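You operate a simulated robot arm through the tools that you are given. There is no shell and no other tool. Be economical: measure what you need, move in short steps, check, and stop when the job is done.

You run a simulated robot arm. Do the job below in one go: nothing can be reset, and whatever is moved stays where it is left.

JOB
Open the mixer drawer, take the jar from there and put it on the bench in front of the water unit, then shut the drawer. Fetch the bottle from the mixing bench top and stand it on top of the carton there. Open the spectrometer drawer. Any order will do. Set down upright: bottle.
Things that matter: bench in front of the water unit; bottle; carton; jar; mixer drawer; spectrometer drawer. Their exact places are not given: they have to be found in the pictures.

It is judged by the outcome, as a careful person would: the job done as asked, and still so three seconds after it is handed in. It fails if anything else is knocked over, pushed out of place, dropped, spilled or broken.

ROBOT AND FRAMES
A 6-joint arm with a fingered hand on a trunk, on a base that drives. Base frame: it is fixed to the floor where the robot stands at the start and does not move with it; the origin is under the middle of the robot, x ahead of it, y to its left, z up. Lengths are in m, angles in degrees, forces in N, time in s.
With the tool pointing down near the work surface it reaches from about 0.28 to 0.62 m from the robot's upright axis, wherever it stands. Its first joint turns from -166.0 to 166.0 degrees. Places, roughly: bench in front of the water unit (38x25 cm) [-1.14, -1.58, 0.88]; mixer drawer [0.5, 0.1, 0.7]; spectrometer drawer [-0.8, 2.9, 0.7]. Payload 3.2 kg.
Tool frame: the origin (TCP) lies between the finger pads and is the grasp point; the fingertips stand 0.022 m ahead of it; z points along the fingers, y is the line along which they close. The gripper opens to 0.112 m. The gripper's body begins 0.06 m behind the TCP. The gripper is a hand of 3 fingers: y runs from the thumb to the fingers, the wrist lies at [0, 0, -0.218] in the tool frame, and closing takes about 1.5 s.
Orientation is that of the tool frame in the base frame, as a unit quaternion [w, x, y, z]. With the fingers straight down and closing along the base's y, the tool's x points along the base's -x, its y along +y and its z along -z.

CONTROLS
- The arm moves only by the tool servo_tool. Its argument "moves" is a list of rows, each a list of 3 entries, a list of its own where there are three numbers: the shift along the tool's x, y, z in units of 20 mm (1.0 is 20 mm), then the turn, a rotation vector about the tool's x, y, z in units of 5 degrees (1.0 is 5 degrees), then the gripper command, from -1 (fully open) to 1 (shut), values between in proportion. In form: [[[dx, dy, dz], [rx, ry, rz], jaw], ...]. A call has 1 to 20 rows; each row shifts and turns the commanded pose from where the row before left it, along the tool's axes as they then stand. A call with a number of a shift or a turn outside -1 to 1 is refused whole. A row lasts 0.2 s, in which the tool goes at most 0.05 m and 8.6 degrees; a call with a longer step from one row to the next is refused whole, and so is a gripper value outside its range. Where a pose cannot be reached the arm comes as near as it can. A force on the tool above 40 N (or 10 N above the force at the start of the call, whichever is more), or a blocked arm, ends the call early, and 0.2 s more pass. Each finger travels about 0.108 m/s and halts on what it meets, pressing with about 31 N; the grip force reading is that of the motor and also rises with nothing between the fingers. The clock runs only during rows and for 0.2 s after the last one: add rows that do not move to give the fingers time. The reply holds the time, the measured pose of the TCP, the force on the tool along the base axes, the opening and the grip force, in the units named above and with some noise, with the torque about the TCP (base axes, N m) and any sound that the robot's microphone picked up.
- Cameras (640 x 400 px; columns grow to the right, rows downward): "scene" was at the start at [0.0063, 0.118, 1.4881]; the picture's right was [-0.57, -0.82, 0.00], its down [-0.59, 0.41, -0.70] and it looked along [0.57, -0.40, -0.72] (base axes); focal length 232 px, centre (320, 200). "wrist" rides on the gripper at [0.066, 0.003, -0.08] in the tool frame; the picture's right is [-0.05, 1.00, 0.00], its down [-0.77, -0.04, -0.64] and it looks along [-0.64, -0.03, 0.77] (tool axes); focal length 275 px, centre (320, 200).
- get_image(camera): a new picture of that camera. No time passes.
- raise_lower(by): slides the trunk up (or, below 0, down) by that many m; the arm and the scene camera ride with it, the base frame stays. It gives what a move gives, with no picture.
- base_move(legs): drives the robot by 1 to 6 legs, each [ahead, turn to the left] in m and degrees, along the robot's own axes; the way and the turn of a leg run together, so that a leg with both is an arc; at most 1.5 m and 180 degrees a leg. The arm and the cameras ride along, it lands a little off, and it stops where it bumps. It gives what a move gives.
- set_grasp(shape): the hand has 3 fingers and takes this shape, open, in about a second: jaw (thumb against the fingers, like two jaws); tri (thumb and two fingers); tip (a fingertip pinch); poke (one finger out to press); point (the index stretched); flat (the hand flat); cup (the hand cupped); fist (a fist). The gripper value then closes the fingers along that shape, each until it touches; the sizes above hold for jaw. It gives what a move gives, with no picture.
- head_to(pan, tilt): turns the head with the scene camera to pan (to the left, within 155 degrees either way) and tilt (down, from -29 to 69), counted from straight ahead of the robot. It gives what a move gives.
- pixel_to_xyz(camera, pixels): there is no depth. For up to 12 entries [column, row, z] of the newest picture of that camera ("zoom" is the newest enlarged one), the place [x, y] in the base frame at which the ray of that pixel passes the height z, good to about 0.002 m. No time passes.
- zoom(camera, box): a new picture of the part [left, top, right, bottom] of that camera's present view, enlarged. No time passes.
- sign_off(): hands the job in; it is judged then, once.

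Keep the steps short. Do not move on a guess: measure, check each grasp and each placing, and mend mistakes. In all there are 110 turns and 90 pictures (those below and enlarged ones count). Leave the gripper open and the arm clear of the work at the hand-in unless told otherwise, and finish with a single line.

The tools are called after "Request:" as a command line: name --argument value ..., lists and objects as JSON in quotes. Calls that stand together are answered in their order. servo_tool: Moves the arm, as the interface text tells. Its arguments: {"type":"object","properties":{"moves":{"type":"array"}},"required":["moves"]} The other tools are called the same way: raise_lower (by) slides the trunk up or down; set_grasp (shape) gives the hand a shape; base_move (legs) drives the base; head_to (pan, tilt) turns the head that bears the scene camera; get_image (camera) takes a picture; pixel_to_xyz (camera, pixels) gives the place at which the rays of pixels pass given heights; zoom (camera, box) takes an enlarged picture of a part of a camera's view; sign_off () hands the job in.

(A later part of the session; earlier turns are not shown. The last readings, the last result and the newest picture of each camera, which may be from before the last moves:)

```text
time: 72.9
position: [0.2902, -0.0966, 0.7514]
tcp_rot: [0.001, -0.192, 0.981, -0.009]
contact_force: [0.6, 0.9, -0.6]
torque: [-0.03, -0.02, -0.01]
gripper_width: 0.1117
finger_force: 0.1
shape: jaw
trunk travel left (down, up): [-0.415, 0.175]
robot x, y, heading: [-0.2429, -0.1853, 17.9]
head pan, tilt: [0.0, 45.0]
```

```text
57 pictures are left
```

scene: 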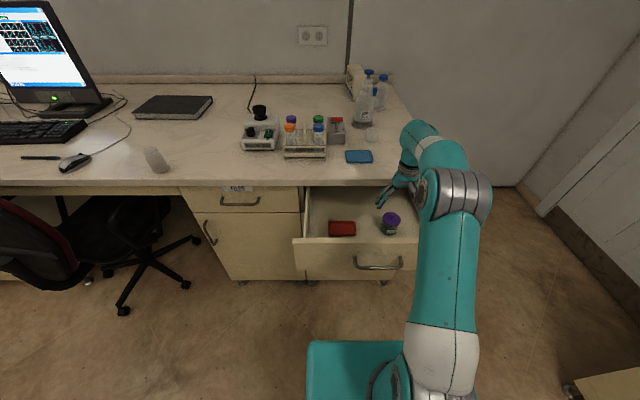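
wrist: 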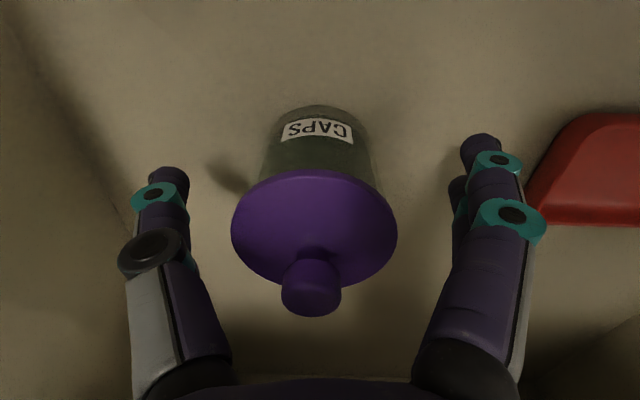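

The jar is bracketed and no contact is felt. I close gently.

Request:
servo_tool --moves '[[[0, 0, 0], [0, 0, 0], -0.5], [[0, 0, 0], [0, 0, 0], 0], [[0, 0, 0], [0, 0, 0], 0.3], [[0, 0, 0], [0, 0, 0], 0.6], [[0, 0, 0], [0, 0, 0], 1], [[0, 0, 0], [0, 0, 0], 1], [[0, 0, 0], [0, 0, 0], 1], [[0, 0, 0], [0, 0, 0], 1]]'

Request:
get_image --camera "wrist"

```text
time: 74.7
position: [0.2896, -0.0967, 0.7521]
tcp_rot: [0.0, -0.192, 0.981, -0.01]
contact_force: [-0.6, -1.2, 0.2]
torque: [0.02, 0.03, 0.0]
gripper_width: 0.043
finger_force: 31.4
shape: jaw
trunk travel left (down, up): [-0.415, 0.175]
robot x, y, heading: [-0.2472, -0.1852, 18.3]
head pan, tilt: [0.0, 45.0]
```

```text
56 pictures are left
```

wrist: 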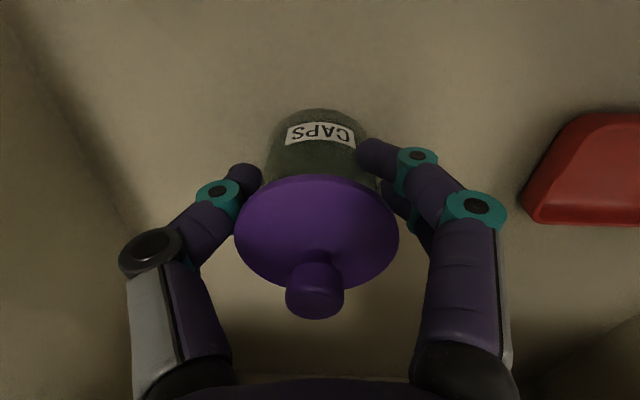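

Gripped at 43 mm. I lift it straight up 0.2 m.

Request:
servo_tool --moves '[[[0, 0, -0.5], [0, 0, 0], 1], [[0, 0, -1], [0, 0, 0], 1], [[0, 0, -1], [0, 0, 0], 1], [[0, 0, -1], [0, 0, 0], 1], [[0, 0, -1], [0, 0, 0], 1], [[0, 0, -1], [0, 0, 0], 1], [[0, 0, -1], [0, 0, 0], 1], [[0, 0, -1], [0, 0, 0], 1], [[0, 0, -1], [0, 0, 0], 1], [[0, 0, -1], [0, 0, 0], 1]]'

Request:
get_image --camera "scene"

```text
time: 76.9
position: [0.2887, -0.0923, 0.9424]
tcp_rot: [0.001, -0.191, 0.982, -0.009]
contact_force: [-0.3, -0.2, -3.2]
torque: [-0.03, 0.06, -0.01]
gripper_width: 0.0426
finger_force: 31.1
shape: jaw
trunk travel left (down, up): [-0.415, 0.175]
robot x, y, heading: [-0.2463, -0.1851, 17.9]
head pan, tilt: [0.0, 45.0]
```

```text
55 pictures are left
```

scene: 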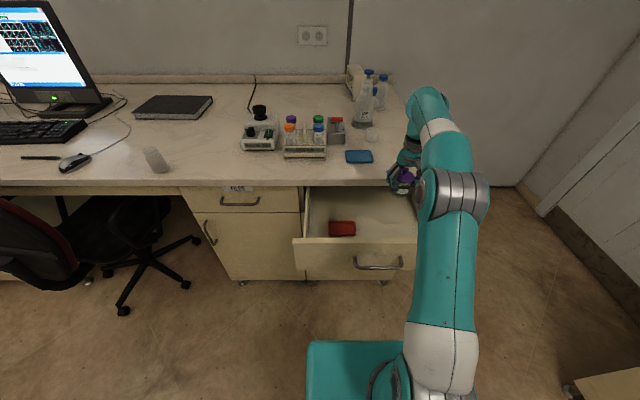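

The jar is held. I raise the trunk, retract the arm, then back away from the bench and look towards the water unit.

Request:
raise_lower --by 0.1

Request:
servo_tool --moves '[[[1, 0, 0], [0, 0, 0], 1], [[1, 0, 0], [0, 0, 0], 1], [[1, 0, 0], [0, 0, 0], 1], [[1, 0, 0], [0, 0, 0], 1], [[1, 0, 0], [0, 0, 0], 1], [[1, 0, 0], [0, 0, 0], 1], [[1, 0, 0], [0, 0, 0], 1], [[1, 0, 0], [0, 0, 0], 1], [[1, 0, 0], [0, 0, 0], 1]]'

Request:
base_move --legs '[[-0.35, 0]]'

Request:
head_to --pan -125 --tilt 35

Request:
get_image --camera "scene"

```text
time: 78.2
position: [0.2911, -0.0929, 1.041]
tcp_rot: [-0.001, -0.192, 0.981, -0.01]
contact_force: [-0.6, -0.2, -3.5]
torque: [-0.01, 0.03, 0.0]
gripper_width: 0.0428
finger_force: 31.6
shape: jaw
trunk travel left (down, up): [-0.515, 0.075]
robot x, y, heading: [-0.2458, -0.1809, 18.1]
head pan, tilt: [0.0, 45.0]
```

```text
time: 80.2
position: [0.1217, -0.1606, 1.0413]
tcp_rot: [0.001, -0.192, 0.981, -0.01]
contact_force: [0.7, 0.2, -3.9]
torque: [-0.03, 0.06, -0.04]
gripper_width: 0.042
finger_force: 31.2
shape: jaw
trunk travel left (down, up): [-0.515, 0.075]
robot x, y, heading: [-0.2461, -0.1846, 18.1]
head pan, tilt: [0.0, 45.0]
```

```text
time: 82.5
position: [-0.2103, -0.2685, 1.0413]
tcp_rot: [0.0, -0.192, 0.981, -0.009]
contact_force: [-1.0, 0.2, -3.4]
torque: [-0.04, 0.04, -0.02]
gripper_width: 0.0421
finger_force: 30.5
shape: jaw
trunk travel left (down, up): [-0.515, 0.075]
robot x, y, heading: [-0.5755, -0.2912, 18.0]
head pan, tilt: [0.0, 45.0]
```

```text
time: 84.5
position: [-0.2088, -0.2694, 1.0419]
tcp_rot: [0.0, -0.191, 0.982, -0.009]
contact_force: [-0.1, -0.5, -3.9]
torque: [-0.02, 0.06, 0.01]
gripper_width: 0.0421
finger_force: 30.8
shape: jaw
trunk travel left (down, up): [-0.515, 0.075]
robot x, y, heading: [-0.5813, -0.291, 18.1]
head pan, tilt: [-125.0, 35.0]
```

```text
54 pictures are left
```

scene: 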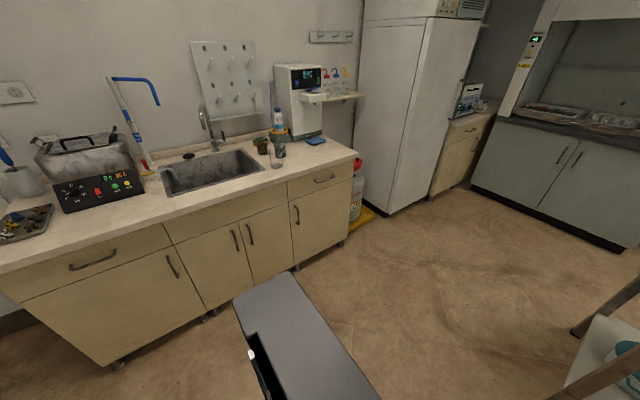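

Request:
zoom --camera "scene" --box '[220, 60, 380, 200]'

Request:
pixel_to_xyz --camera "scene" --pixels '[[357, 155, 0.88], [289, 179, 0.88], [170, 218, 0.88], [0, 270, 0.88], [322, 130, 0.88], [264, 165, 0.88], [303, 143, 0.88], [277, 165, 0.88], [316, 145, 0.88], [300, 355, 0.5]]'

```text
2.86 times, centred on (300, 130) of scene
```

zoom: 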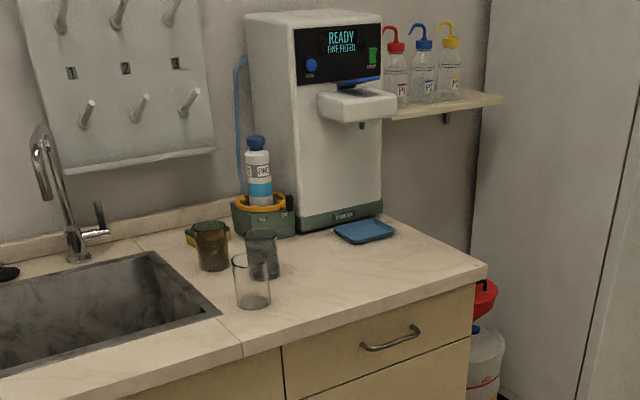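

```text
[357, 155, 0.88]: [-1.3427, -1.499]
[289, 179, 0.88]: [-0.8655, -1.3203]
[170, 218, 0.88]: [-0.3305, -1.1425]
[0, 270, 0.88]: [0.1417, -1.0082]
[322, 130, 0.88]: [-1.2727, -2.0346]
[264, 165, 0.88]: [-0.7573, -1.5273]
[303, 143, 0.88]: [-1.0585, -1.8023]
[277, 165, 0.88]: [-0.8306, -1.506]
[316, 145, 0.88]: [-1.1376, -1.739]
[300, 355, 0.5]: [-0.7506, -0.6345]
```

The sink bench edge also runs at 18°. The target spot (−1.14, −1.58) is free: the blue mat lies behind it and the beakers to the left. I drive to a staging point facing the bench.

Request:
base_move --legs '[[0, -159.1], [0.873, 0], [0, 69.4]]'

Request:
head_to --pan 0 --tilt 45

Request:
get_image --camera "scene"

```text
time: 98.7
position: [-1.2342, -1.2163, 1.0419]
tcp_rot: [-0.006, 0.557, 0.83, -0.006]
contact_force: [-1.3, 0.3, -2.8]
torque: [0.05, 0.01, 0.04]
gripper_width: 0.0412
finger_force: 31.1
shape: jaw
trunk travel left (down, up): [-0.515, 0.075]
robot x, y, heading: [-1.2578, -0.8469, -71.8]
head pan, tilt: [-125.0, 35.0]
```

```text
time: 100.7
position: [-1.2344, -1.2149, 1.0418]
tcp_rot: [-0.006, 0.557, 0.83, -0.007]
contact_force: [-0.4, 0.1, -4.5]
torque: [0.07, 0.0, 0.04]
gripper_width: 0.0415
finger_force: 30.8
shape: jaw
trunk travel left (down, up): [-0.515, 0.075]
robot x, y, heading: [-1.2625, -0.85, -72.0]
head pan, tilt: [0.0, 45.0]
```

```text
52 pictures are left
```

scene: 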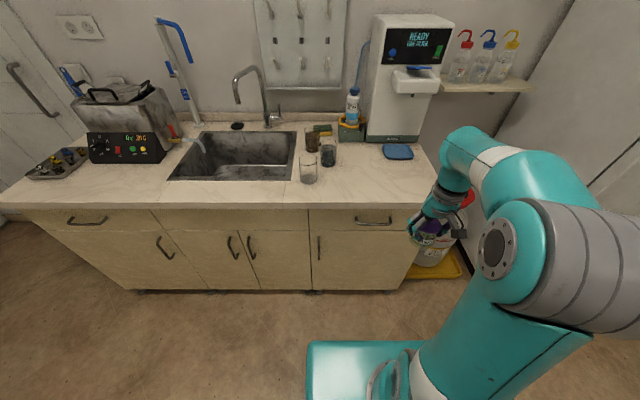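

Request:
pixel_to_xyz --camera "scene" --pixels '[[397, 152, 0.885], [400, 160, 0.885], [330, 165, 0.885], [308, 182, 0.885], [445, 203, 0.885], [310, 206, 0.885], [388, 180, 0.885]]'

Request:
base_move --legs '[[0.2, 0]]'

```text
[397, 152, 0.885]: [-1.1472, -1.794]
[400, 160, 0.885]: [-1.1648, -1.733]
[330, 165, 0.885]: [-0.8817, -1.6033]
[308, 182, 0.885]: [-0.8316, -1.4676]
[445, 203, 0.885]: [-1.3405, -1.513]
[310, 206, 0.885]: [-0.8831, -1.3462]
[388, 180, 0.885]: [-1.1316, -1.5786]
```

```text
time: 102.3
position: [-1.1712, -1.4056, 1.0406]
tcp_rot: [-0.006, 0.557, 0.83, -0.006]
contact_force: [-0.5, 0.6, -3.9]
torque: [0.05, 0.0, 0.01]
gripper_width: 0.0412
finger_force: 31.2
shape: jaw
trunk travel left (down, up): [-0.515, 0.075]
robot x, y, heading: [-1.1948, -1.0386, -71.8]
head pan, tilt: [0.0, 45.0]
```

I move over the target spot: 17 cm forward and a bit sideways.

Request:
servo_tool --moves '[[[-0.96, -0.208, 0], [0, 0, 0], 1], [[-0.96, -0.208, 0], [0, 0, 0], 1], [[-0.96, -0.208, 0], [0, 0, 0], 1], [[-0.96, -0.208, 0], [0, 0, 0], 1], [[-0.96, -0.208, 0], [0, 0, 0], 1], [[-0.96, -0.208, 0], [0, 0, 0], 1], [[-0.96, -0.208, 0], [0, 0, 0], 1], [[-0.96, -0.208, 0], [0, 0, 0], 1], [[-0.96, -0.208, 0.5], [0, 0, 0], 1], [[0, 0, 1], [0, 0, 0], 1], [[0, 0, 1], [0, 0, 0], 1]]'

Request:
get_image --camera "scene"

Request:
get_image --camera "wrist"

```text
time: 104.7
position: [-1.1418, -1.5799, 0.9919]
tcp_rot: [-0.007, 0.557, 0.831, -0.007]
contact_force: [0.6, -0.2, -3.6]
torque: [0.03, 0.01, 0.03]
gripper_width: 0.041
finger_force: 30.5
shape: jaw
trunk travel left (down, up): [-0.515, 0.075]
robot x, y, heading: [-1.1965, -1.0362, -71.7]
head pan, tilt: [0.0, 45.0]
```

```text
51 pictures are left
```

scene: 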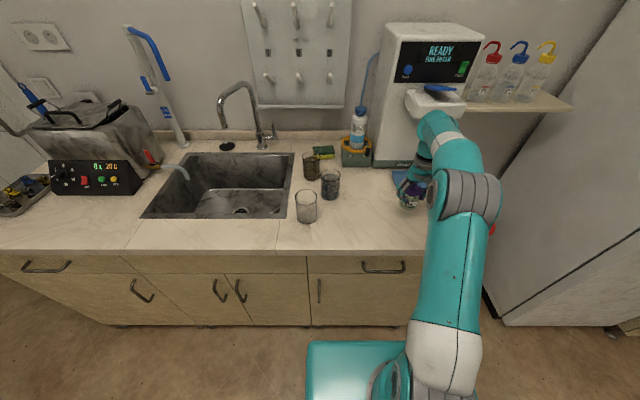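

```text
50 pictures are left
```

wrist: 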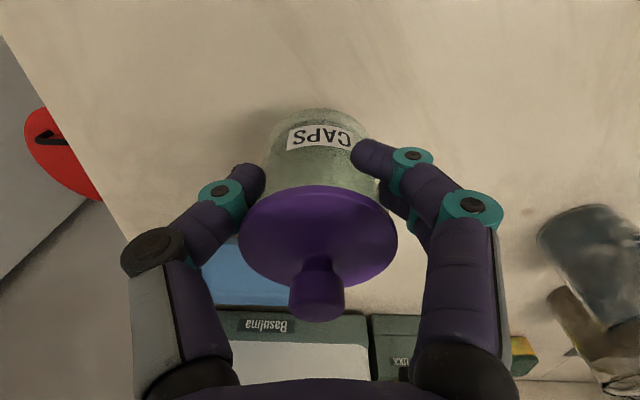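

The spot is clear. I lower slowly until the bench is felt.

Request:
servo_tool --moves '[[[0, 0, 0.7], [0, 0, 0], 1], [[0, 0, 0.7], [0, 0, 0], 1], [[0, 0, 0.2], [0, 0, 0], 1], [[0, 0, 0.2], [0, 0, 0], 1], [[0, 0, 0.2], [0, 0, 0], 1], [[0, 0, 0], [0, 0, 0], 1]]'

Request:
get_image --camera "wrist"

```text
time: 106.1
position: [-1.1405, -1.5801, 0.9512]
tcp_rot: [-0.006, 0.557, 0.831, -0.006]
contact_force: [-0.8, -1.2, -2.9]
torque: [0.03, 0.01, 0.0]
gripper_width: 0.0412
finger_force: 30.7
shape: jaw
trunk travel left (down, up): [-0.515, 0.075]
robot x, y, heading: [-1.1944, -1.0331, -71.7]
head pan, tilt: [0.0, 45.0]
```

```text
49 pictures are left
```

wrist: 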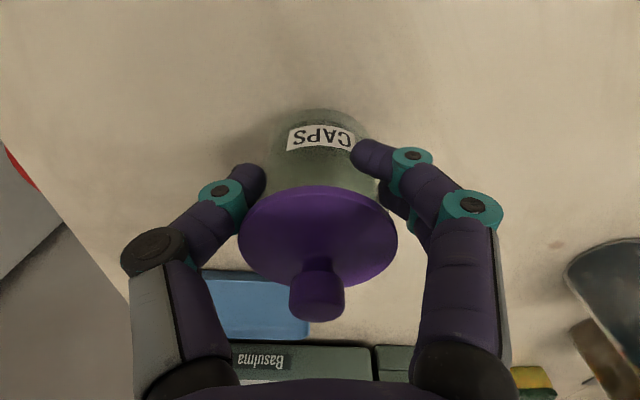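

Request:
servo_tool --moves '[[[0, 0, 0.2], [0, 0, 0], 1], [[0, 0, 0.2], [0, 0, 0], 1], [[0, 0, 0.15], [0, 0, 0], 1], [[0, 0, 0.15], [0, 0, 0], 1], [[0, 0, 0.15], [0, 0, 0], 1], [[0, 0, 0], [0, 0, 0], 1]]'

```text
time: 107.5
position: [-1.1417, -1.5796, 0.9344]
tcp_rot: [-0.007, 0.557, 0.83, -0.007]
contact_force: [-0.2, 0.3, -1.4]
torque: [-0.02, 0.02, -0.04]
gripper_width: 0.0409
finger_force: 31.1
shape: jaw
trunk travel left (down, up): [-0.515, 0.075]
robot x, y, heading: [-1.1949, -1.0329, -71.5]
head pan, tilt: [0.0, 45.0]
```

The load drops from −3 to −1.4 N, so contact is beginning. I creep a few millimetres more.

Request:
servo_tool --moves '[[[0, 0, 0.1], [0, 0, 0], 1], [[0, 0, 0], [0, 0, 0], 1]]'

Request:
zoom --camera "scene" --box '[360, 130, 480, 230]'

```text
time: 108.1
position: [-1.1428, -1.5795, 0.9332]
tcp_rot: [-0.007, 0.556, 0.831, -0.007]
contact_force: [-1.1, 1.4, 0.7]
torque: [0.0, -0.04, -0.01]
gripper_width: 0.041
finger_force: 31.2
shape: jaw
trunk travel left (down, up): [-0.515, 0.075]
robot x, y, heading: [-1.1933, -1.0341, -71.6]
head pan, tilt: [0.0, 45.0]
```

```text
4.00 times, centred on (420, 180) of scene
```

zoom: 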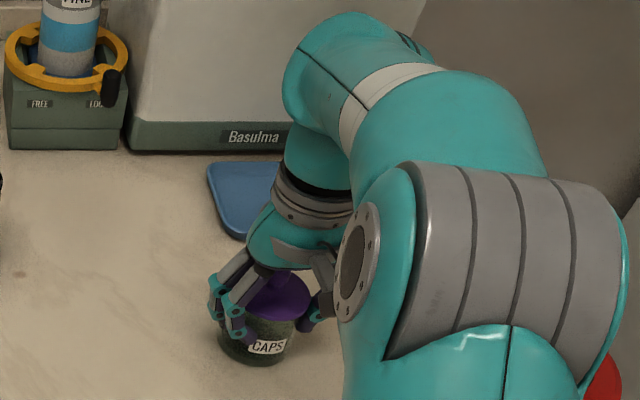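

The jar is on the bench. I open and lift straight up.

Request:
servo_tool --moves '[[[0, 0, 0], [0, 0, 0], 0.4], [[0, 0, 0], [0, 0, 0], 0], [[0, 0, 0], [0, 0, 0], -0.5], [[0, 0, 0], [0, 0, 0], -1], [[0, 0, 0], [0, 0, 0], -1], [[0, 0, -0.5], [0, 0, 0], -1], [[0, 0, -1], [0, 0, 0], -1], [[0, 0, -1], [0, 0, 0], -1], [[0, 0, -1], [0, 0, 0], -1], [[0, 0, -1], [0, 0, 0], -1], [[0.2, 0, -1], [0, 0, 0], -1], [[0.5, 0, -0.5], [0, 0, 0], -1], [[1, 0, 0], [0, 0, 0], -1], [[1, 0, 0], [0, 0, 0], -1], [[1, 0, 0], [0, 0, 0], -1], [[1, 0, 0], [0, 0, 0], -1], [[1, 0, 0], [0, 0, 0], -1], [[1, 0, 0], [0, 0, 0], -1], [[1, 0, 0], [0, 0, 0], -1]]'

Request:
get_image --camera "scene"

```text
time: 112.1
position: [-1.1982, -1.4365, 1.0522]
tcp_rot: [-0.006, 0.556, 0.831, -0.008]
contact_force: [0.3, -0.1, 0.4]
torque: [0.05, -0.02, 0.01]
gripper_width: 0.1121
finger_force: 0.0
shape: jaw
trunk travel left (down, up): [-0.515, 0.075]
robot x, y, heading: [-1.1986, -1.0364, -71.5]
head pan, tilt: [0.0, 45.0]
```

```text
47 pictures are left
```

scene: 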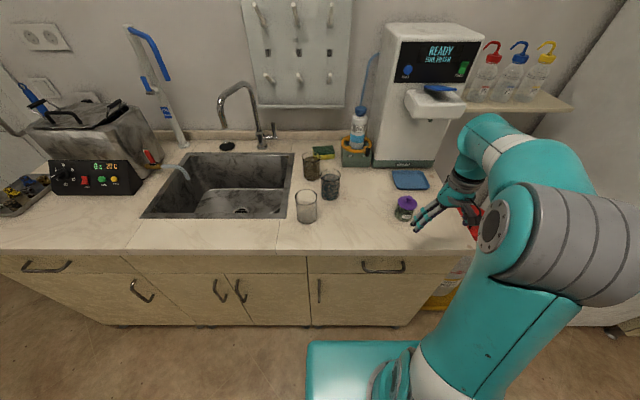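

The jar stands upright in front of the water unit. I drive back to a staging point in front of the mixer drawer.

Request:
base_move --legs '[[-0.2, 0], [0, 111.8], [0.832, 0], [0, -22.2]]'

Request:
servo_tool --moves '[[[-0.3, 0, 0], [0, -1, 0], -0.3], [[-0.3, 0, 0], [0, -1, 0], -0.3], [[-0.3, 0, 0], [0, -1, 0], -0.3], [[-0.3, 0, 0], [0, -1, 0], -0.3], [[0, 0, 0], [0, -1, 0], -0.3], [[0, 0, 0], [0, -1, 0], -0.3], [[0, 0, 0], [0, -1, 0], -0.3], [[0, 0, 0], [0, -1, 0], -0.3], [[0, 0, 0], [0, -1, 0], -0.3], [[0, 0, 0], [0, -1, 0], -0.3], [[0, 0, 0], [0, -1, 0], -0.3], [[0, 0, 0], [0, -1, 0], -0.3], [[0, 0, 0], [0, -1, 0], -0.3], [[0, 0, 0], [0, -1, 0], -0.3], [[0, 0, 0], [0, -1, 0], -0.3], [[0, 0, 0], [0, -1, 0], -0.3], [[0, 0, 0], [0, -1, 0], -0.3], [[0, 0, 0], [0, -1, 0], -0.3]]'

Request:
servo_tool --moves '[[[0, 0, 0], [0, 0, 1], -0.3], [[0, 0, 0], [0, 0, 1], -0.3], [[0, 0, 0], [0, 0, 1], -0.3], [[0, 0, 0], [0, 0, 1], -0.3], [[0, 0, 0], [0, 0, 1], -0.3], [[0, 0, 0], [0, 0, 1], -0.3], [[0, 0, 0], [0, 0, 1], -0.3], [[0, 0, 0], [0, 0, 1], -0.3], [[0, 0, 0], [0, 0, 1], -0.3], [[0, 0, 0], [0, 0, 1], -0.3], [[0, 0, 0], [0, 0, 1], -0.3], [[0, 0, 0], [0, 0, 1], -0.3], [[0, 0, 0], [0, 0, 1], -0.3], [[0, 0, 0], [0, 0, 1], -0.3], [[0, 0, 0], [0, 0, 1], -0.3], [[0, 0, 0], [0, 0, 1], -0.3], [[0, 0, 0], [0, 0, 1], -0.3], [[0, 0, 0], [0, 0, 1], -0.3]]'

Request:
get_image --camera "scene"

```text
time: 123.6
position: [-0.2143, -0.3266, 1.0538]
tcp_rot: [0.0, -0.184, 0.983, -0.009]
contact_force: [-0.2, -0.2, -0.4]
torque: [0.02, 0.02, -0.03]
gripper_width: 0.1118
finger_force: 0.1
shape: jaw
trunk travel left (down, up): [-0.515, 0.075]
robot x, y, heading: [-0.6141, -0.3147, 17.4]
head pan, tilt: [0.0, 45.0]
```

```text
time: 127.4
position: [-0.1628, -0.3338, 1.0684]
tcp_rot: [0.695, -0.138, 0.694, 0.125]
contact_force: [-0.1, 0.0, 0.3]
torque: [-0.01, 0.01, -0.02]
gripper_width: 0.0733
finger_force: 0.1
shape: jaw
out of reach, approached as far as the arm can: row 14, 15, 16, 17, 18
trunk travel left (down, up): [-0.515, 0.075]
robot x, y, heading: [-0.6134, -0.3169, 17.3]
head pan, tilt: [0.0, 45.0]
```

```text
time: 131.2
position: [-0.1619, -0.3356, 1.069]
tcp_rot: [0.403, 0.395, 0.588, 0.579]
contact_force: [0.2, 0.1, -0.3]
torque: [-0.01, 0.02, 0.01]
gripper_width: 0.0732
finger_force: 0.2
shape: jaw
trunk travel left (down, up): [-0.515, 0.075]
robot x, y, heading: [-0.6149, -0.32, 17.7]
head pan, tilt: [0.0, 45.0]
```

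```text
46 pictures are left
```

scene: 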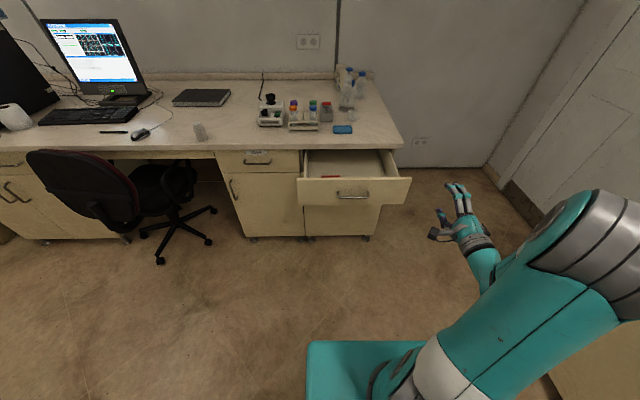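

Request:
pixel_to_xyz --camera "scene" --pixels '[[337, 195, 0.77], [369, 195, 0.77], [353, 196, 0.77], [298, 180, 0.85], [411, 179, 0.85]]'

Request:
raise_lower --by -0.299

Request:
servo_tool --moves '[[[0, 0, 0], [0, -0.66, 0], -0.3], [[0, 0, 0], [0, 0, 0], -0.3]]'

```text
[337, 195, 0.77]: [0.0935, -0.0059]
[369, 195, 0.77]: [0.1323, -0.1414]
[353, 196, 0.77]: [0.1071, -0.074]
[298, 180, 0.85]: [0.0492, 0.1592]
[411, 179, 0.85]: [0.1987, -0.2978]
```

```text
time: 134.2
position: [-0.1616, -0.3355, 0.7712]
tcp_rot: [0.404, 0.394, 0.588, 0.58]
contact_force: [0.2, 1.0, -0.6]
torque: [0.02, -0.03, 0.01]
gripper_width: 0.073
finger_force: 0.1
shape: jaw
trunk travel left (down, up): [-0.216, 0.374]
robot x, y, heading: [-0.6155, -0.3179, 17.3]
head pan, tilt: [0.0, 45.0]
```

```text
time: 134.8
position: [-0.1539, -0.3408, 0.7723]
tcp_rot: [0.421, 0.411, 0.577, 0.567]
contact_force: [0.3, 0.5, -0.4]
torque: [0.03, 0.03, 0.01]
gripper_width: 0.0733
finger_force: 0.1
shape: jaw
out of reach, approached as far as the arm can: row 1
trunk travel left (down, up): [-0.216, 0.374]
robot x, y, heading: [-0.6131, -0.3144, 17.4]
head pan, tilt: [0.0, 45.0]
```

I shift the hand 17 cm left so it lines up with the handle, then drive 0.26 m closer.

Request:
servo_tool --moves '[[[0.95, 0, 0], [0, 0, 0], -0.3], [[0.95, 0, 0], [0, 0, 0], -0.3], [[0.95, 0, 0], [0, 0, 0], -0.3], [[0.95, 0, 0], [0, 0, 0], -0.3], [[0.95, 0, 0], [0, 0, 0], -0.3], [[0.95, 0, 0], [0, 0, 0], -0.3], [[0.95, 0, 0], [0, 0, 0], -0.3], [[0.95, 0, 0], [0, 0, 0], -0.3], [[0.95, 0, 0], [0, 0, 0], -0.3], [[0, 0, 0], [0, 0, 0], -0.3]]'

Request:
base_move --legs '[[0.25, 0.5]]'

Request:
get_image --camera "scene"

```text
time: 137.0
position: [-0.1321, -0.1948, 0.7854]
tcp_rot: [0.421, 0.41, 0.577, 0.567]
contact_force: [0.2, 0.5, 0.1]
torque: [-0.02, -0.01, 0.0]
gripper_width: 0.0735
finger_force: 0.0
shape: jaw
out of reach, approached as far as the arm can: row 1, 2, 3, 4, 5, 6, 7, 8, 9
trunk travel left (down, up): [-0.216, 0.374]
robot x, y, heading: [-0.6136, -0.3185, 17.5]
head pan, tilt: [0.0, 45.0]
```

```text
time: 138.8
position: [0.1045, -0.1158, 0.7851]
tcp_rot: [0.418, 0.408, 0.578, 0.57]
contact_force: [0.0, 0.4, 0.2]
torque: [0.02, 0.04, 0.0]
gripper_width: 0.073
finger_force: 0.1
shape: jaw
trunk travel left (down, up): [-0.216, 0.374]
robot x, y, heading: [-0.3777, -0.2418, 17.8]
head pan, tilt: [0.0, 45.0]
```

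```text
45 pictures are left
```

scene: 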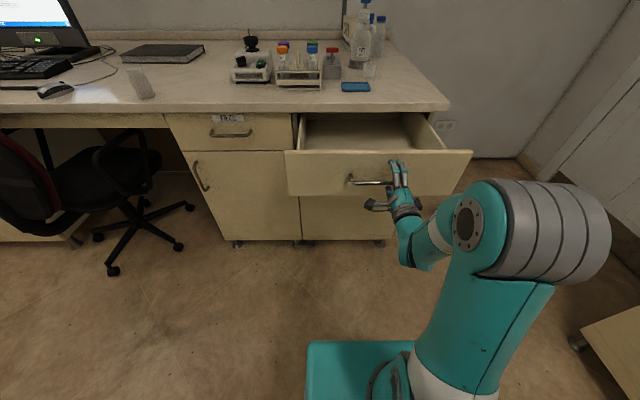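

The fingers already straddle the bar but sit 4 cm right and 15 mm high. I centre them and then push.

Request:
servo_tool --moves '[[[0, -0.7, 0], [0, 0, 0], -0.3], [[0.8, 0, 0], [0, 0, 0], -0.3], [[0.8, 0, 0], [0, 0, 0], -0.3], [[0, 0, 0], [0, 0, 0], -0.3]]'

Request:
zoom --camera "scene" --box '[280, 90, 480, 215]'

```text
time: 139.8
position: [0.1001, -0.0834, 0.7727]
tcp_rot: [0.419, 0.408, 0.578, 0.569]
contact_force: [0.2, 0.1, -0.3]
torque: [0.01, 0.01, 0.02]
gripper_width: 0.0729
finger_force: 0.0
shape: jaw
out of reach, approached as far as the arm can: row 2
trunk travel left (down, up): [-0.216, 0.374]
robot x, y, heading: [-0.3784, -0.2397, 17.7]
head pan, tilt: [0.0, 45.0]
```

```text
3.20 times, centred on (380, 152) of scene
```

zoom: 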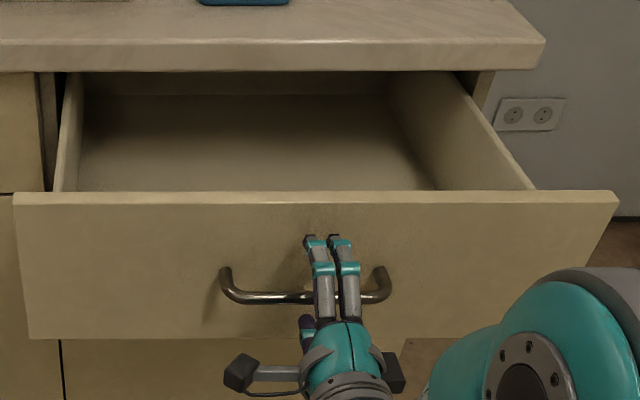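

Now push forward in steady 14 mm rows.

Request:
servo_tool --moves '[[[0, 0, 0.5], [0, 0, 0], -0.3], [[0, 0, 0.5], [0, 0, 0], -0.3], [[0, 0, 0.5], [0, 0, 0], -0.3], [[0, 0, 0.7], [0, 0, 0], -0.3], [[0, 0, 0.7], [0, 0, 0], -0.3], [[0, 0, 0.7], [0, 0, 0], -0.3], [[0, 0, 0.7], [0, 0, 0], -0.3], [[0, 0, 0.7], [0, 0, 0], -0.3], [[0, 0, 0.7], [0, 0, 0], -0.3], [[0, 0, 0.7], [0, 0, 0], -0.3], [[0, 0, 0.7], [0, 0, 0], -0.3], [[0, 0, 0.7], [0, 0, 0], -0.3], [[0, 0, 0.7], [0, 0, 0], -0.3], [[0, 0, 0.7], [0, 0, 0], -0.3], [[0, 0, 0.7], [0, 0, 0], -0.3], [[0, 0, 0.7], [0, 0, 0], -0.3]]'

Request:
get_image --camera "scene"

```text
time: 143.2
position: [0.2993, -0.0173, 0.7724]
tcp_rot: [0.418, 0.407, 0.579, 0.569]
contact_force: [-0.3, 0.1, -1.3]
torque: [0.02, -0.03, 0.04]
gripper_width: 0.0728
finger_force: 0.1
shape: jaw
trunk travel left (down, up): [-0.216, 0.374]
robot x, y, heading: [-0.3783, -0.2428, 17.9]
head pan, tilt: [0.0, 45.0]
```

```text
43 pictures are left
```

scene: 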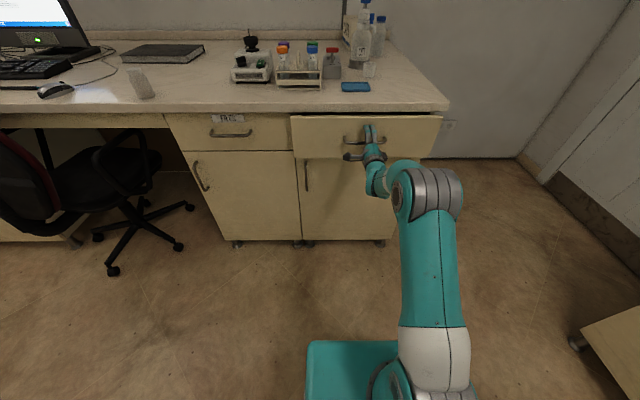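

It glides in. I push the last ~6 cm until it stops.

Request:
servo_tool --moves '[[[0, 0, 0.6], [0, 0, 0], -0.3], [[0, 0, 0.6], [0, 0, 0], -0.3], [[0, 0, 0.5], [0, 0, 0], -0.3], [[0, 0, 0.5], [0, 0, 0], -0.3], [[0, 0, 0.4], [0, 0, 0], -0.3], [[0, 0, 0.3], [0, 0, 0], -0.3], [[0, 0, 0.3], [0, 0, 0], -0.3], [[0, 0, 0.3], [0, 0, 0], -0.3]]'

Request:
get_image --camera "scene"

```text
time: 144.6
position: [0.3516, -0.0012, 0.7721]
tcp_rot: [0.416, 0.407, 0.579, 0.571]
contact_force: [-33.9, -11.2, -2.3]
torque: [0.34, -0.82, -0.01]
gripper_width: 0.0699
finger_force: 0.0
shape: jaw
trunk travel left (down, up): [-0.216, 0.374]
robot x, y, heading: [-0.3796, -0.2422, 17.9]
head pan, tilt: [0.0, 45.0]
stopped in row 7: the force on the tool passed its limit at 50 N (the readings are from after the stop); the commanded pose is now the measured one
```

```text
42 pictures are left
```

scene: 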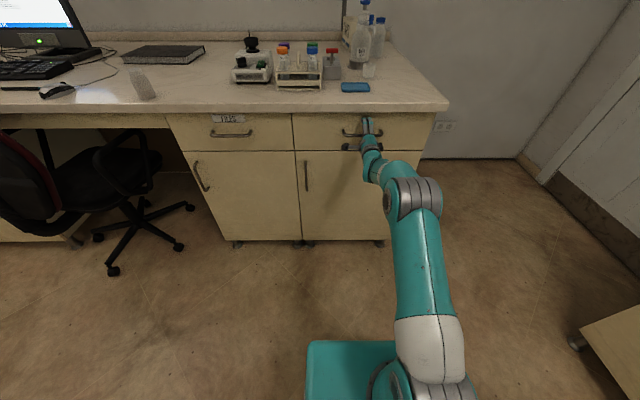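

The drawer is shut flush. I retract the hand, raise the trunk and examine the bottle and carton.

Request:
servo_tool --moves '[[[0, 0, -0.5], [0, 0, 0], -0.3], [[0, 0, -1], [0, 0, 0], -0.3], [[0, 0, -1], [0, 0, 0], -0.3], [[0, 0, -1], [0, 0, 0], -0.3], [[0, 0, -1], [0, 0, 0], -0.3], [[0, 0, -1], [0, 0, 0], -0.3], [[0, 0, -1], [0, 0, 0], -0.3], [[0, 0, -1], [0, 0, 0], -0.3], [[0, 0, -1], [0, 0, 0], -0.3], [[0, 0, -1], [0, 0, 0], -0.3], [[0, 0, -1], [0, 0, 0], -0.3], [[0, 0, -1], [0, 0, 0], -0.3], [[0, 0, -1], [0, 0, 0], -0.3]]'

Request:
raise_lower --by 0.3

Request:
base_move --legs '[[0, -60], [0.6, 0], [0, 60]]'

Request:
get_image --camera "scene"

```text
time: 147.4
position: [0.1172, -0.0786, 0.7715]
tcp_rot: [0.417, 0.408, 0.579, 0.569]
contact_force: [0.3, -0.5, 0.0]
torque: [0.01, 0.0, 0.01]
gripper_width: 0.0727
finger_force: 0.0
shape: jaw
trunk travel left (down, up): [-0.216, 0.374]
robot x, y, heading: [-0.3773, -0.2407, 17.7]
head pan, tilt: [0.0, 45.0]
```

```text
time: 150.4
position: [0.1172, -0.0777, 1.0705]
tcp_rot: [0.418, 0.409, 0.579, 0.568]
contact_force: [0.2, 0.2, -0.1]
torque: [-0.03, -0.02, -0.01]
gripper_width: 0.0724
finger_force: 0.0
shape: jaw
trunk travel left (down, up): [-0.516, 0.074]
robot x, y, heading: [-0.3756, -0.2408, 17.8]
head pan, tilt: [0.0, 45.0]
```

```text
time: 159.1
position: [0.5608, -0.4788, 1.0692]
tcp_rot: [0.414, 0.406, 0.581, 0.571]
contact_force: [0.4, 0.8, -0.4]
torque: [0.01, -0.01, 0.01]
gripper_width: 0.0725
finger_force: 0.0
shape: jaw
trunk travel left (down, up): [-0.516, 0.074]
robot x, y, heading: [0.0677, -0.6451, 18.4]
head pan, tilt: [0.0, 45.0]
```

```text
41 pictures are left
```

scene: 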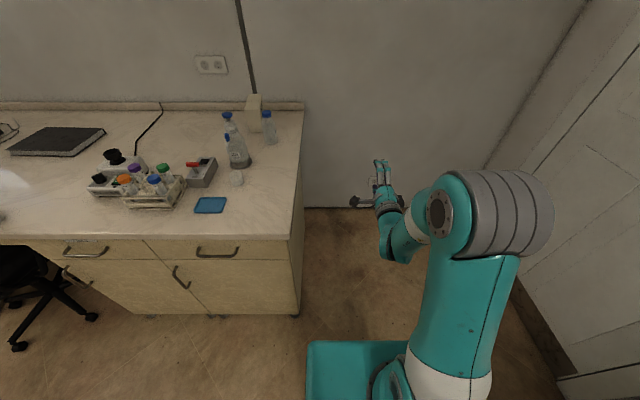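

Request:
zoom --camera "scene" --box '[200, 80, 320, 180]'

Request:
pixel_to_xyz --camera "zoom" --pixels '[[376, 337, 0.9], [352, 337, 0.9], [408, 337, 0.9], [355, 165, 1.1], [355, 165, 1.07], [355, 165, 1.13], [283, 264, 0.9], [337, 252, 0.9], [240, 130, 1.05], [320, 130, 1.05], [322, 75, 1.05], [205, 455, 0.9]]'

Request:
pixel_to_xyz --camera "scene" --pixels '[[303, 112, 0.9], [290, 236, 0.9], [302, 209, 0.0], [238, 160, 0.9], [500, 100, 0.0], [568, 330, 0.0], [530, 230, 0.0]]'

```text
4.00 times, centred on (260, 130) of scene
```

zoom: 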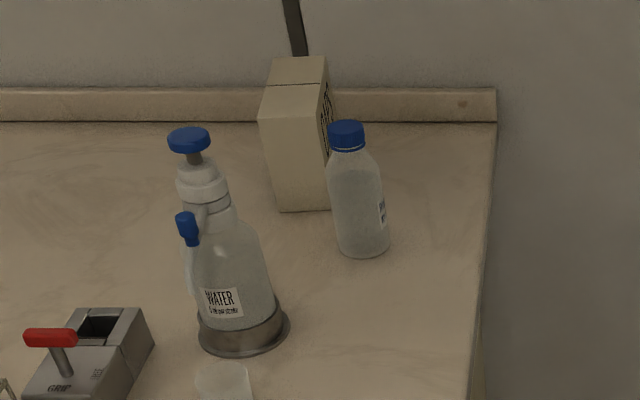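

```text
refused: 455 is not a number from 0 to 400
```

```text
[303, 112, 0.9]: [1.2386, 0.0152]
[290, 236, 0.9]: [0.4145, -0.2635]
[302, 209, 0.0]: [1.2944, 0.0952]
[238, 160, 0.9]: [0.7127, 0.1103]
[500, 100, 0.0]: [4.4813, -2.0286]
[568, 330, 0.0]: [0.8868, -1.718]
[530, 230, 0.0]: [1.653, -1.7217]
```

Request:
pixel_to_xyz --camera "zoom" --pixels '[[362, 245, 0.9], [336, 240, 0.9], [389, 240, 0.9], [346, 128, 1.05], [346, 128, 1.08], [346, 128, 1.11], [329, 143, 1.08], [365, 143, 1.08], [284, 211, 0.9], [258, 118, 1.05], [316, 118, 1.05], [270, 58, 1.05]]'

```text
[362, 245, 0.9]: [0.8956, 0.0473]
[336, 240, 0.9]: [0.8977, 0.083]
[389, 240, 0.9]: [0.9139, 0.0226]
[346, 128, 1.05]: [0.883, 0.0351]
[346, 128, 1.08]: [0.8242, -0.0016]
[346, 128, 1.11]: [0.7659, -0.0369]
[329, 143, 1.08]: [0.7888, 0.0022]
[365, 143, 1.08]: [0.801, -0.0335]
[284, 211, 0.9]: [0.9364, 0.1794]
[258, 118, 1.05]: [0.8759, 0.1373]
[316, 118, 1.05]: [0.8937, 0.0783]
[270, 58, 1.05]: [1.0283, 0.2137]
```

Bottle: base (0.897, 0.05), about 62 mm across, top at z≈1.045. Carton: centre near (1.028, 0.211), top at z≈1.02, long axis about 27°. I will approach from the right end of the bench, keeping clear of the back wall.

Request:
base_move --legs '[[0, -23.7], [0.815, 0], [0, 90.3]]'

Request:
head_to --pan 5 --tilt 40

Request:
get_image --camera "scene"

```text
time: 168.6
position: [0.9241, -0.2053, 1.0707]
tcp_rot: [0.034, 0.02, 0.709, 0.704]
contact_force: [0.4, -0.1, 0.4]
torque: [-0.01, -0.02, 0.04]
gripper_width: 0.0725
finger_force: 0.0
shape: jaw
trunk travel left (down, up): [-0.516, 0.074]
robot x, y, heading: [0.8803, -0.7225, 84.8]
head pan, tilt: [0.0, 45.0]
```

```text
time: 169.2
position: [0.9237, -0.206, 1.0704]
tcp_rot: [0.034, 0.021, 0.709, 0.704]
contact_force: [0.0, 0.3, 1.1]
torque: [0.0, 0.04, -0.02]
gripper_width: 0.0724
finger_force: 0.0
shape: jaw
trunk travel left (down, up): [-0.516, 0.074]
robot x, y, heading: [0.8785, -0.7273, 84.7]
head pan, tilt: [5.0, 40.0]
```

```text
39 pictures are left
```

scene: 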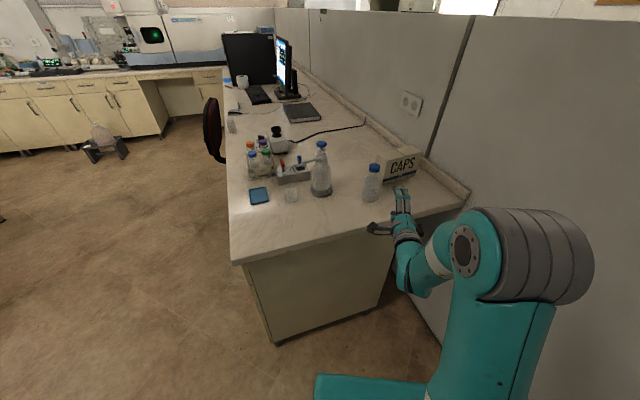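

Request:
zoom --camera "scene" --box '[330, 130, 450, 205]'

Request:
servo_tool --moves '[[[0, 0, 0], [0, 0, 1], -1], [[0, 0, 0], [0, 0, 1], -1], [[0, 0, 0], [0, 0, 1], -1], [[0, 0, 0], [0, 0, 1], -1], [[0, 0, 0], [0, 0, 1], -1], [[0, 0, 0], [0, 0, 1], -1], [[0, 0, 0], [0, 0, 1], -1], [[0, 0, 0], [0, 0, 1], -1], [[0, 0, 0], [0, 0, 1], -1], [[0, 0, 0], [0, 0, 1], -1], [[0, 0, 0], [0, 0, 1], -1], [[0, 0, 0], [0, 0, 1], -1], [[0, 0, 0], [0, 0, 1], -1], [[0, 0, 0], [0, 0, 1], -1], [[0, 0, 0], [0, 0, 1], -1], [[0, 0, 0], [0, 0, 1], -1], [[0, 0, 0], [0, 0, 1], -1], [[0, 0, 0], [0, 0, 1], -1]]'

Request:
get_image --camera "wrist"

```text
5.33 times, centred on (390, 168) of scene
```

zoom: 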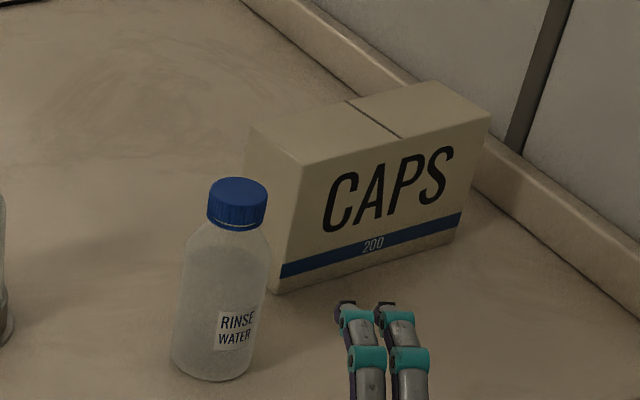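

```text
time: 173.0
position: [0.9241, -0.2053, 1.0702]
tcp_rot: [-0.475, 0.517, 0.485, 0.522]
contact_force: [0.4, -0.6, 0.0]
torque: [0.02, 0.02, 0.02]
gripper_width: 0.112
finger_force: 0.0
shape: jaw
trunk travel left (down, up): [-0.516, 0.074]
robot x, y, heading: [0.8791, -0.7216, 84.7]
head pan, tilt: [5.0, 40.0]
```

```text
37 pictures are left
```

wrist: 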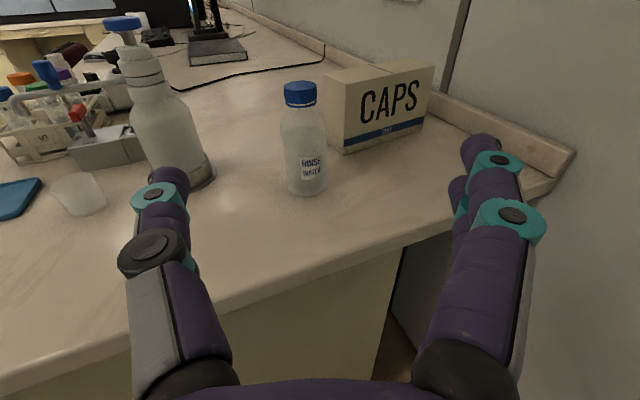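

The hand is now horizontal with the camera on top, facing bottle and carton. I measure both from both cameras.

Request:
pixel_to_xyz --camera "zoom" --pixels '[[212, 372, 0.9], [172, 355, 0.9], [252, 355, 0.9], [239, 188, 1.045], [240, 200, 1.035], [271, 292, 0.9], [452, 245, 0.9], [250, 128, 1.02], [306, 165, 1.02], [490, 118, 1.02], [425, 82, 1.02]]'

Request:
pixel_to_xyz --camera "wrist" --pixels '[[306, 190, 0.9], [286, 185, 0.9], [327, 182, 0.9], [300, 84, 1.045], [346, 153, 0.9], [423, 128, 0.9], [325, 74, 1.02], [345, 92, 1.02], [433, 67, 1.02], [192, 185, 0.9]]'

```text
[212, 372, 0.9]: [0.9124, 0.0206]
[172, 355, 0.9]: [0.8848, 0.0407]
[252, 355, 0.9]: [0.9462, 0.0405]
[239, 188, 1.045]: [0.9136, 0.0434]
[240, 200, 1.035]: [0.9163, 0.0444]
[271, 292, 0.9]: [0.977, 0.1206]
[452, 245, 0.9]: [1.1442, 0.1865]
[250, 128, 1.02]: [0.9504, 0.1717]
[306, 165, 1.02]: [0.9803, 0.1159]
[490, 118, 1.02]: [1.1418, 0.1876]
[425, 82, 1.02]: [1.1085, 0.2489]
```

```text
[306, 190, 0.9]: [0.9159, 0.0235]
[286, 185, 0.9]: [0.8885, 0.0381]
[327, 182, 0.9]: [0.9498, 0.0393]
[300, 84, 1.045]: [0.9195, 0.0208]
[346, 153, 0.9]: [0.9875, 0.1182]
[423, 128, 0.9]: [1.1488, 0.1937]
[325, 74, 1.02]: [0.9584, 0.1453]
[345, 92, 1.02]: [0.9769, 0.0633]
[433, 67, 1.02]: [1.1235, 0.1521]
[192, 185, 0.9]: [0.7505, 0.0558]
```

Bottle centre is (0.916, 0.052). Carton top corners give a centre of (1.046, 0.182), size about 18×6.4 cm, yaw 24°. I drive 0.17 m closer and lower to z≈0.967.

Request:
base_move --legs '[[0.17, 0]]'

Request:
raise_lower --by -0.103

Request:
get_image --camera "wrist"

```text
time: 174.5
position: [0.9396, -0.036, 1.07]
tcp_rot: [-0.475, 0.515, 0.487, 0.521]
contact_force: [0.2, 0.7, 0.1]
torque: [0.0, 0.02, 0.02]
gripper_width: 0.1119
finger_force: 0.0
shape: jaw
trunk travel left (down, up): [-0.516, 0.074]
robot x, y, heading: [0.901, -0.5564, 84.9]
head pan, tilt: [5.0, 40.0]
```

```text
time: 175.8
position: [0.9382, -0.0375, 0.9675]
tcp_rot: [-0.475, 0.515, 0.487, 0.522]
contact_force: [-0.9, 0.3, 0.6]
torque: [0.02, 0.0, -0.02]
gripper_width: 0.1117
finger_force: 0.0
shape: jaw
trunk travel left (down, up): [-0.413, 0.177]
robot x, y, heading: [0.8973, -0.5575, 85.0]
head pan, tilt: [5.0, 40.0]
```

```text
36 pictures are left
```

wrist: 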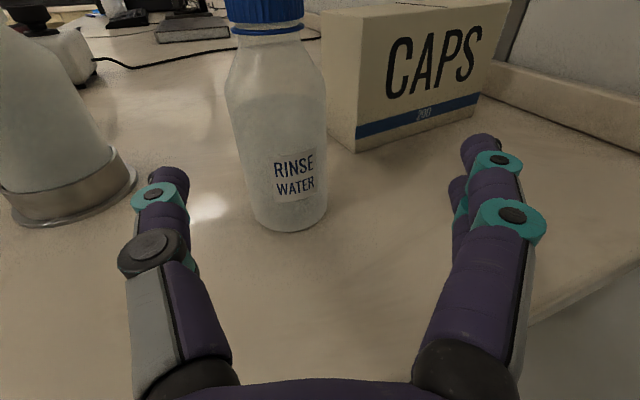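

Request:
pixel_to_xyz --camera "wrist" --pixels '[[290, 232, 0.9], [250, 215, 0.9], [328, 208, 0.9], [357, 152, 0.9], [466, 118, 0.9], [333, 140, 0.9], [138, 190, 0.9]]'

```text
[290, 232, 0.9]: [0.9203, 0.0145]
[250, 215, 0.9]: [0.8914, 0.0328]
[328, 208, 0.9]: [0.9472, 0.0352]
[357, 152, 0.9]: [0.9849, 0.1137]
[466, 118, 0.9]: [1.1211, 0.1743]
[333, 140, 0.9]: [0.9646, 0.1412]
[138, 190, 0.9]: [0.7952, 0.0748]
```

I shift 26 mm left and go 81 mm forward around the bottle.

Request:
servo_tool --moves '[[[0, -0.64, 0], [0, 0, 0], -1], [[0, -0.64, 0], [0, 0, 0], -1], [[0, 0, 0.8], [0, 0, 0], -1], [[0, 0, 0.8], [0, 0, 0], -1], [[0, 0, 0.8], [0, 0, 0], -1], [[0, 0, 0.8], [0, 0, 0], -1], [[0, 0, 0.8], [0, 0, 0], -1], [[0, 0, 0], [0, 0, 0], -1]]'

Request:
get_image --camera "wrist"

```text
time: 177.6
position: [0.9196, 0.0453, 0.9655]
tcp_rot: [-0.475, 0.515, 0.487, 0.522]
contact_force: [0.7, 0.3, 0.4]
torque: [0.0, 0.01, 0.0]
gripper_width: 0.1119
finger_force: 0.1
shape: jaw
trunk travel left (down, up): [-0.413, 0.177]
robot x, y, heading: [0.8959, -0.553, 84.9]
head pan, tilt: [5.0, 40.0]
```

```text
35 pictures are left
```

wrist: 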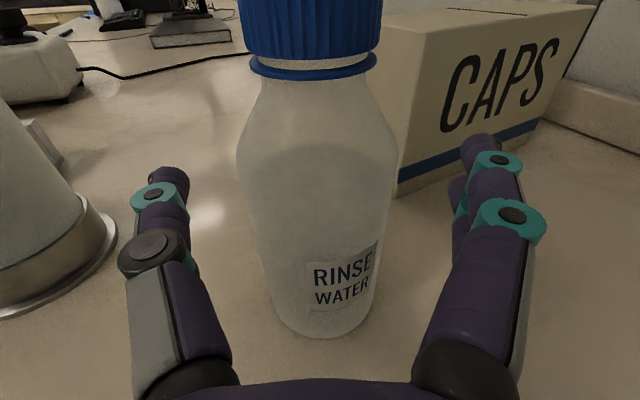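

The bottle is centred between the fingers. I close.

Request:
servo_tool --moves '[[[0, 0, 0], [0, 0, 0], -0.6], [[0, 0, 0], [0, 0, 0], -0.2], [[0, 0, 0], [0, 0, 0], 0.1], [[0, 0, 0], [0, 0, 0], 0.4], [[0, 0, 0], [0, 0, 0], 0.7], [[0, 0, 0], [0, 0, 0], 0.7], [[0, 0, 0], [0, 0, 0], 0.7]]'

Request:
get_image --camera "wrist"

```text
time: 179.2
position: [0.9186, 0.0448, 0.9672]
tcp_rot: [-0.475, 0.515, 0.487, 0.522]
contact_force: [-0.9, -0.9, -0.6]
torque: [-0.02, -0.01, 0.01]
gripper_width: 0.0546
finger_force: 31.0
shape: jaw
trunk travel left (down, up): [-0.413, 0.177]
robot x, y, heading: [0.8981, -0.5571, 85.0]
head pan, tilt: [5.0, 40.0]
```

```text
34 pictures are left
```

wrist: 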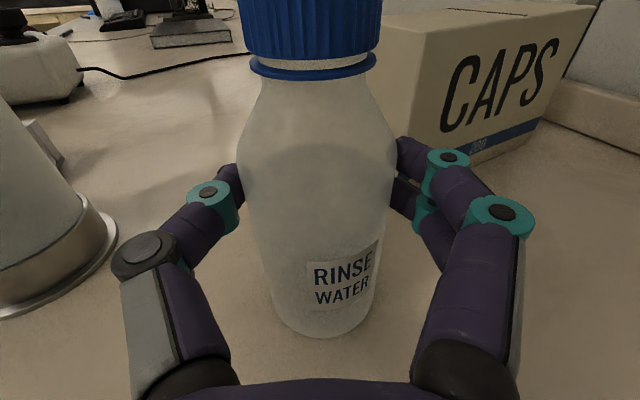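

Gripped at 55 mm. I lift with the trunk by 0.165 m.

Request:
raise_lower --by 0.165

Request:
get_image --camera "wrist"

Request:
zoom --camera "scene" --box '[280, 120, 480, 245]'

```text
time: 181.1
position: [0.9183, 0.0456, 1.1297]
tcp_rot: [-0.474, 0.515, 0.487, 0.522]
contact_force: [0.4, 0.0, -2.3]
torque: [-0.02, 0.0, -0.01]
gripper_width: 0.0543
finger_force: 31.0
shape: jaw
trunk travel left (down, up): [-0.578, 0.012]
robot x, y, heading: [0.8965, -0.555, 84.8]
head pan, tilt: [5.0, 40.0]
```

```text
33 pictures are left
```

wrist: 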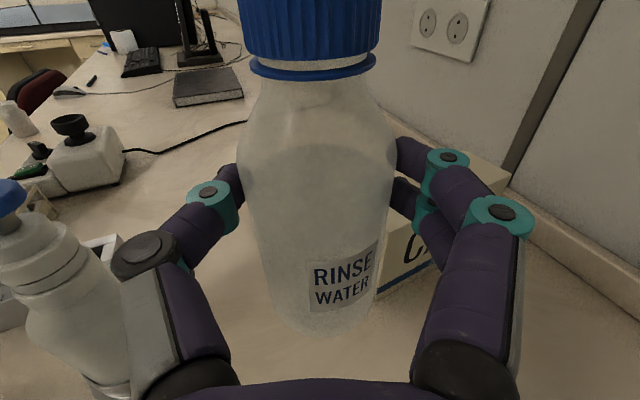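

```text
3.20 times, centred on (380, 182) of scene
```

zoom: 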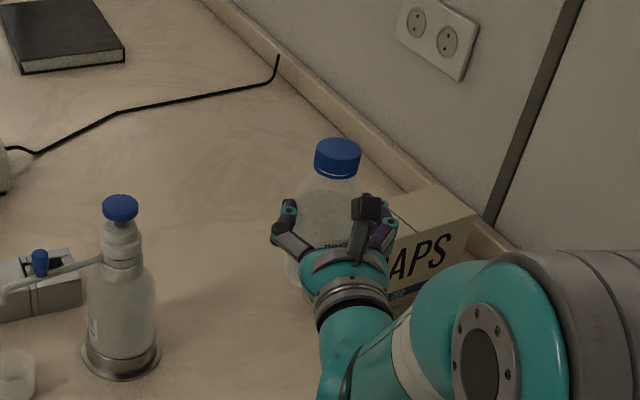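

Request:
pixel_to_xyz --camera "zoom" --pixels '[[477, 215, 1.02], [432, 183, 1.02], [388, 270, 1.02], [470, 268, 0.9], [389, 203, 1.02]]'

```text
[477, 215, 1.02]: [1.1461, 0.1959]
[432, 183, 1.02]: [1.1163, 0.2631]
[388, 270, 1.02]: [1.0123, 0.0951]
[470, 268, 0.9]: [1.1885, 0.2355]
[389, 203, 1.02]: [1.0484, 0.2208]
```

Carton centre refines to about (1.046, 0.185). The bottle's bottom is now well above the carton top. I move the base 7 cm nearer for reach.

Request:
base_move --legs '[[0.07, 0]]'

```text
time: 182.1
position: [0.9257, 0.1162, 1.1306]
tcp_rot: [-0.473, 0.516, 0.487, 0.522]
contact_force: [-0.5, 0.7, -3.3]
torque: [-0.05, -0.01, 0.0]
gripper_width: 0.0546
finger_force: 31.5
shape: jaw
trunk travel left (down, up): [-0.578, 0.012]
robot x, y, heading: [0.9043, -0.4852, 84.5]
head pan, tilt: [5.0, 40.0]
```

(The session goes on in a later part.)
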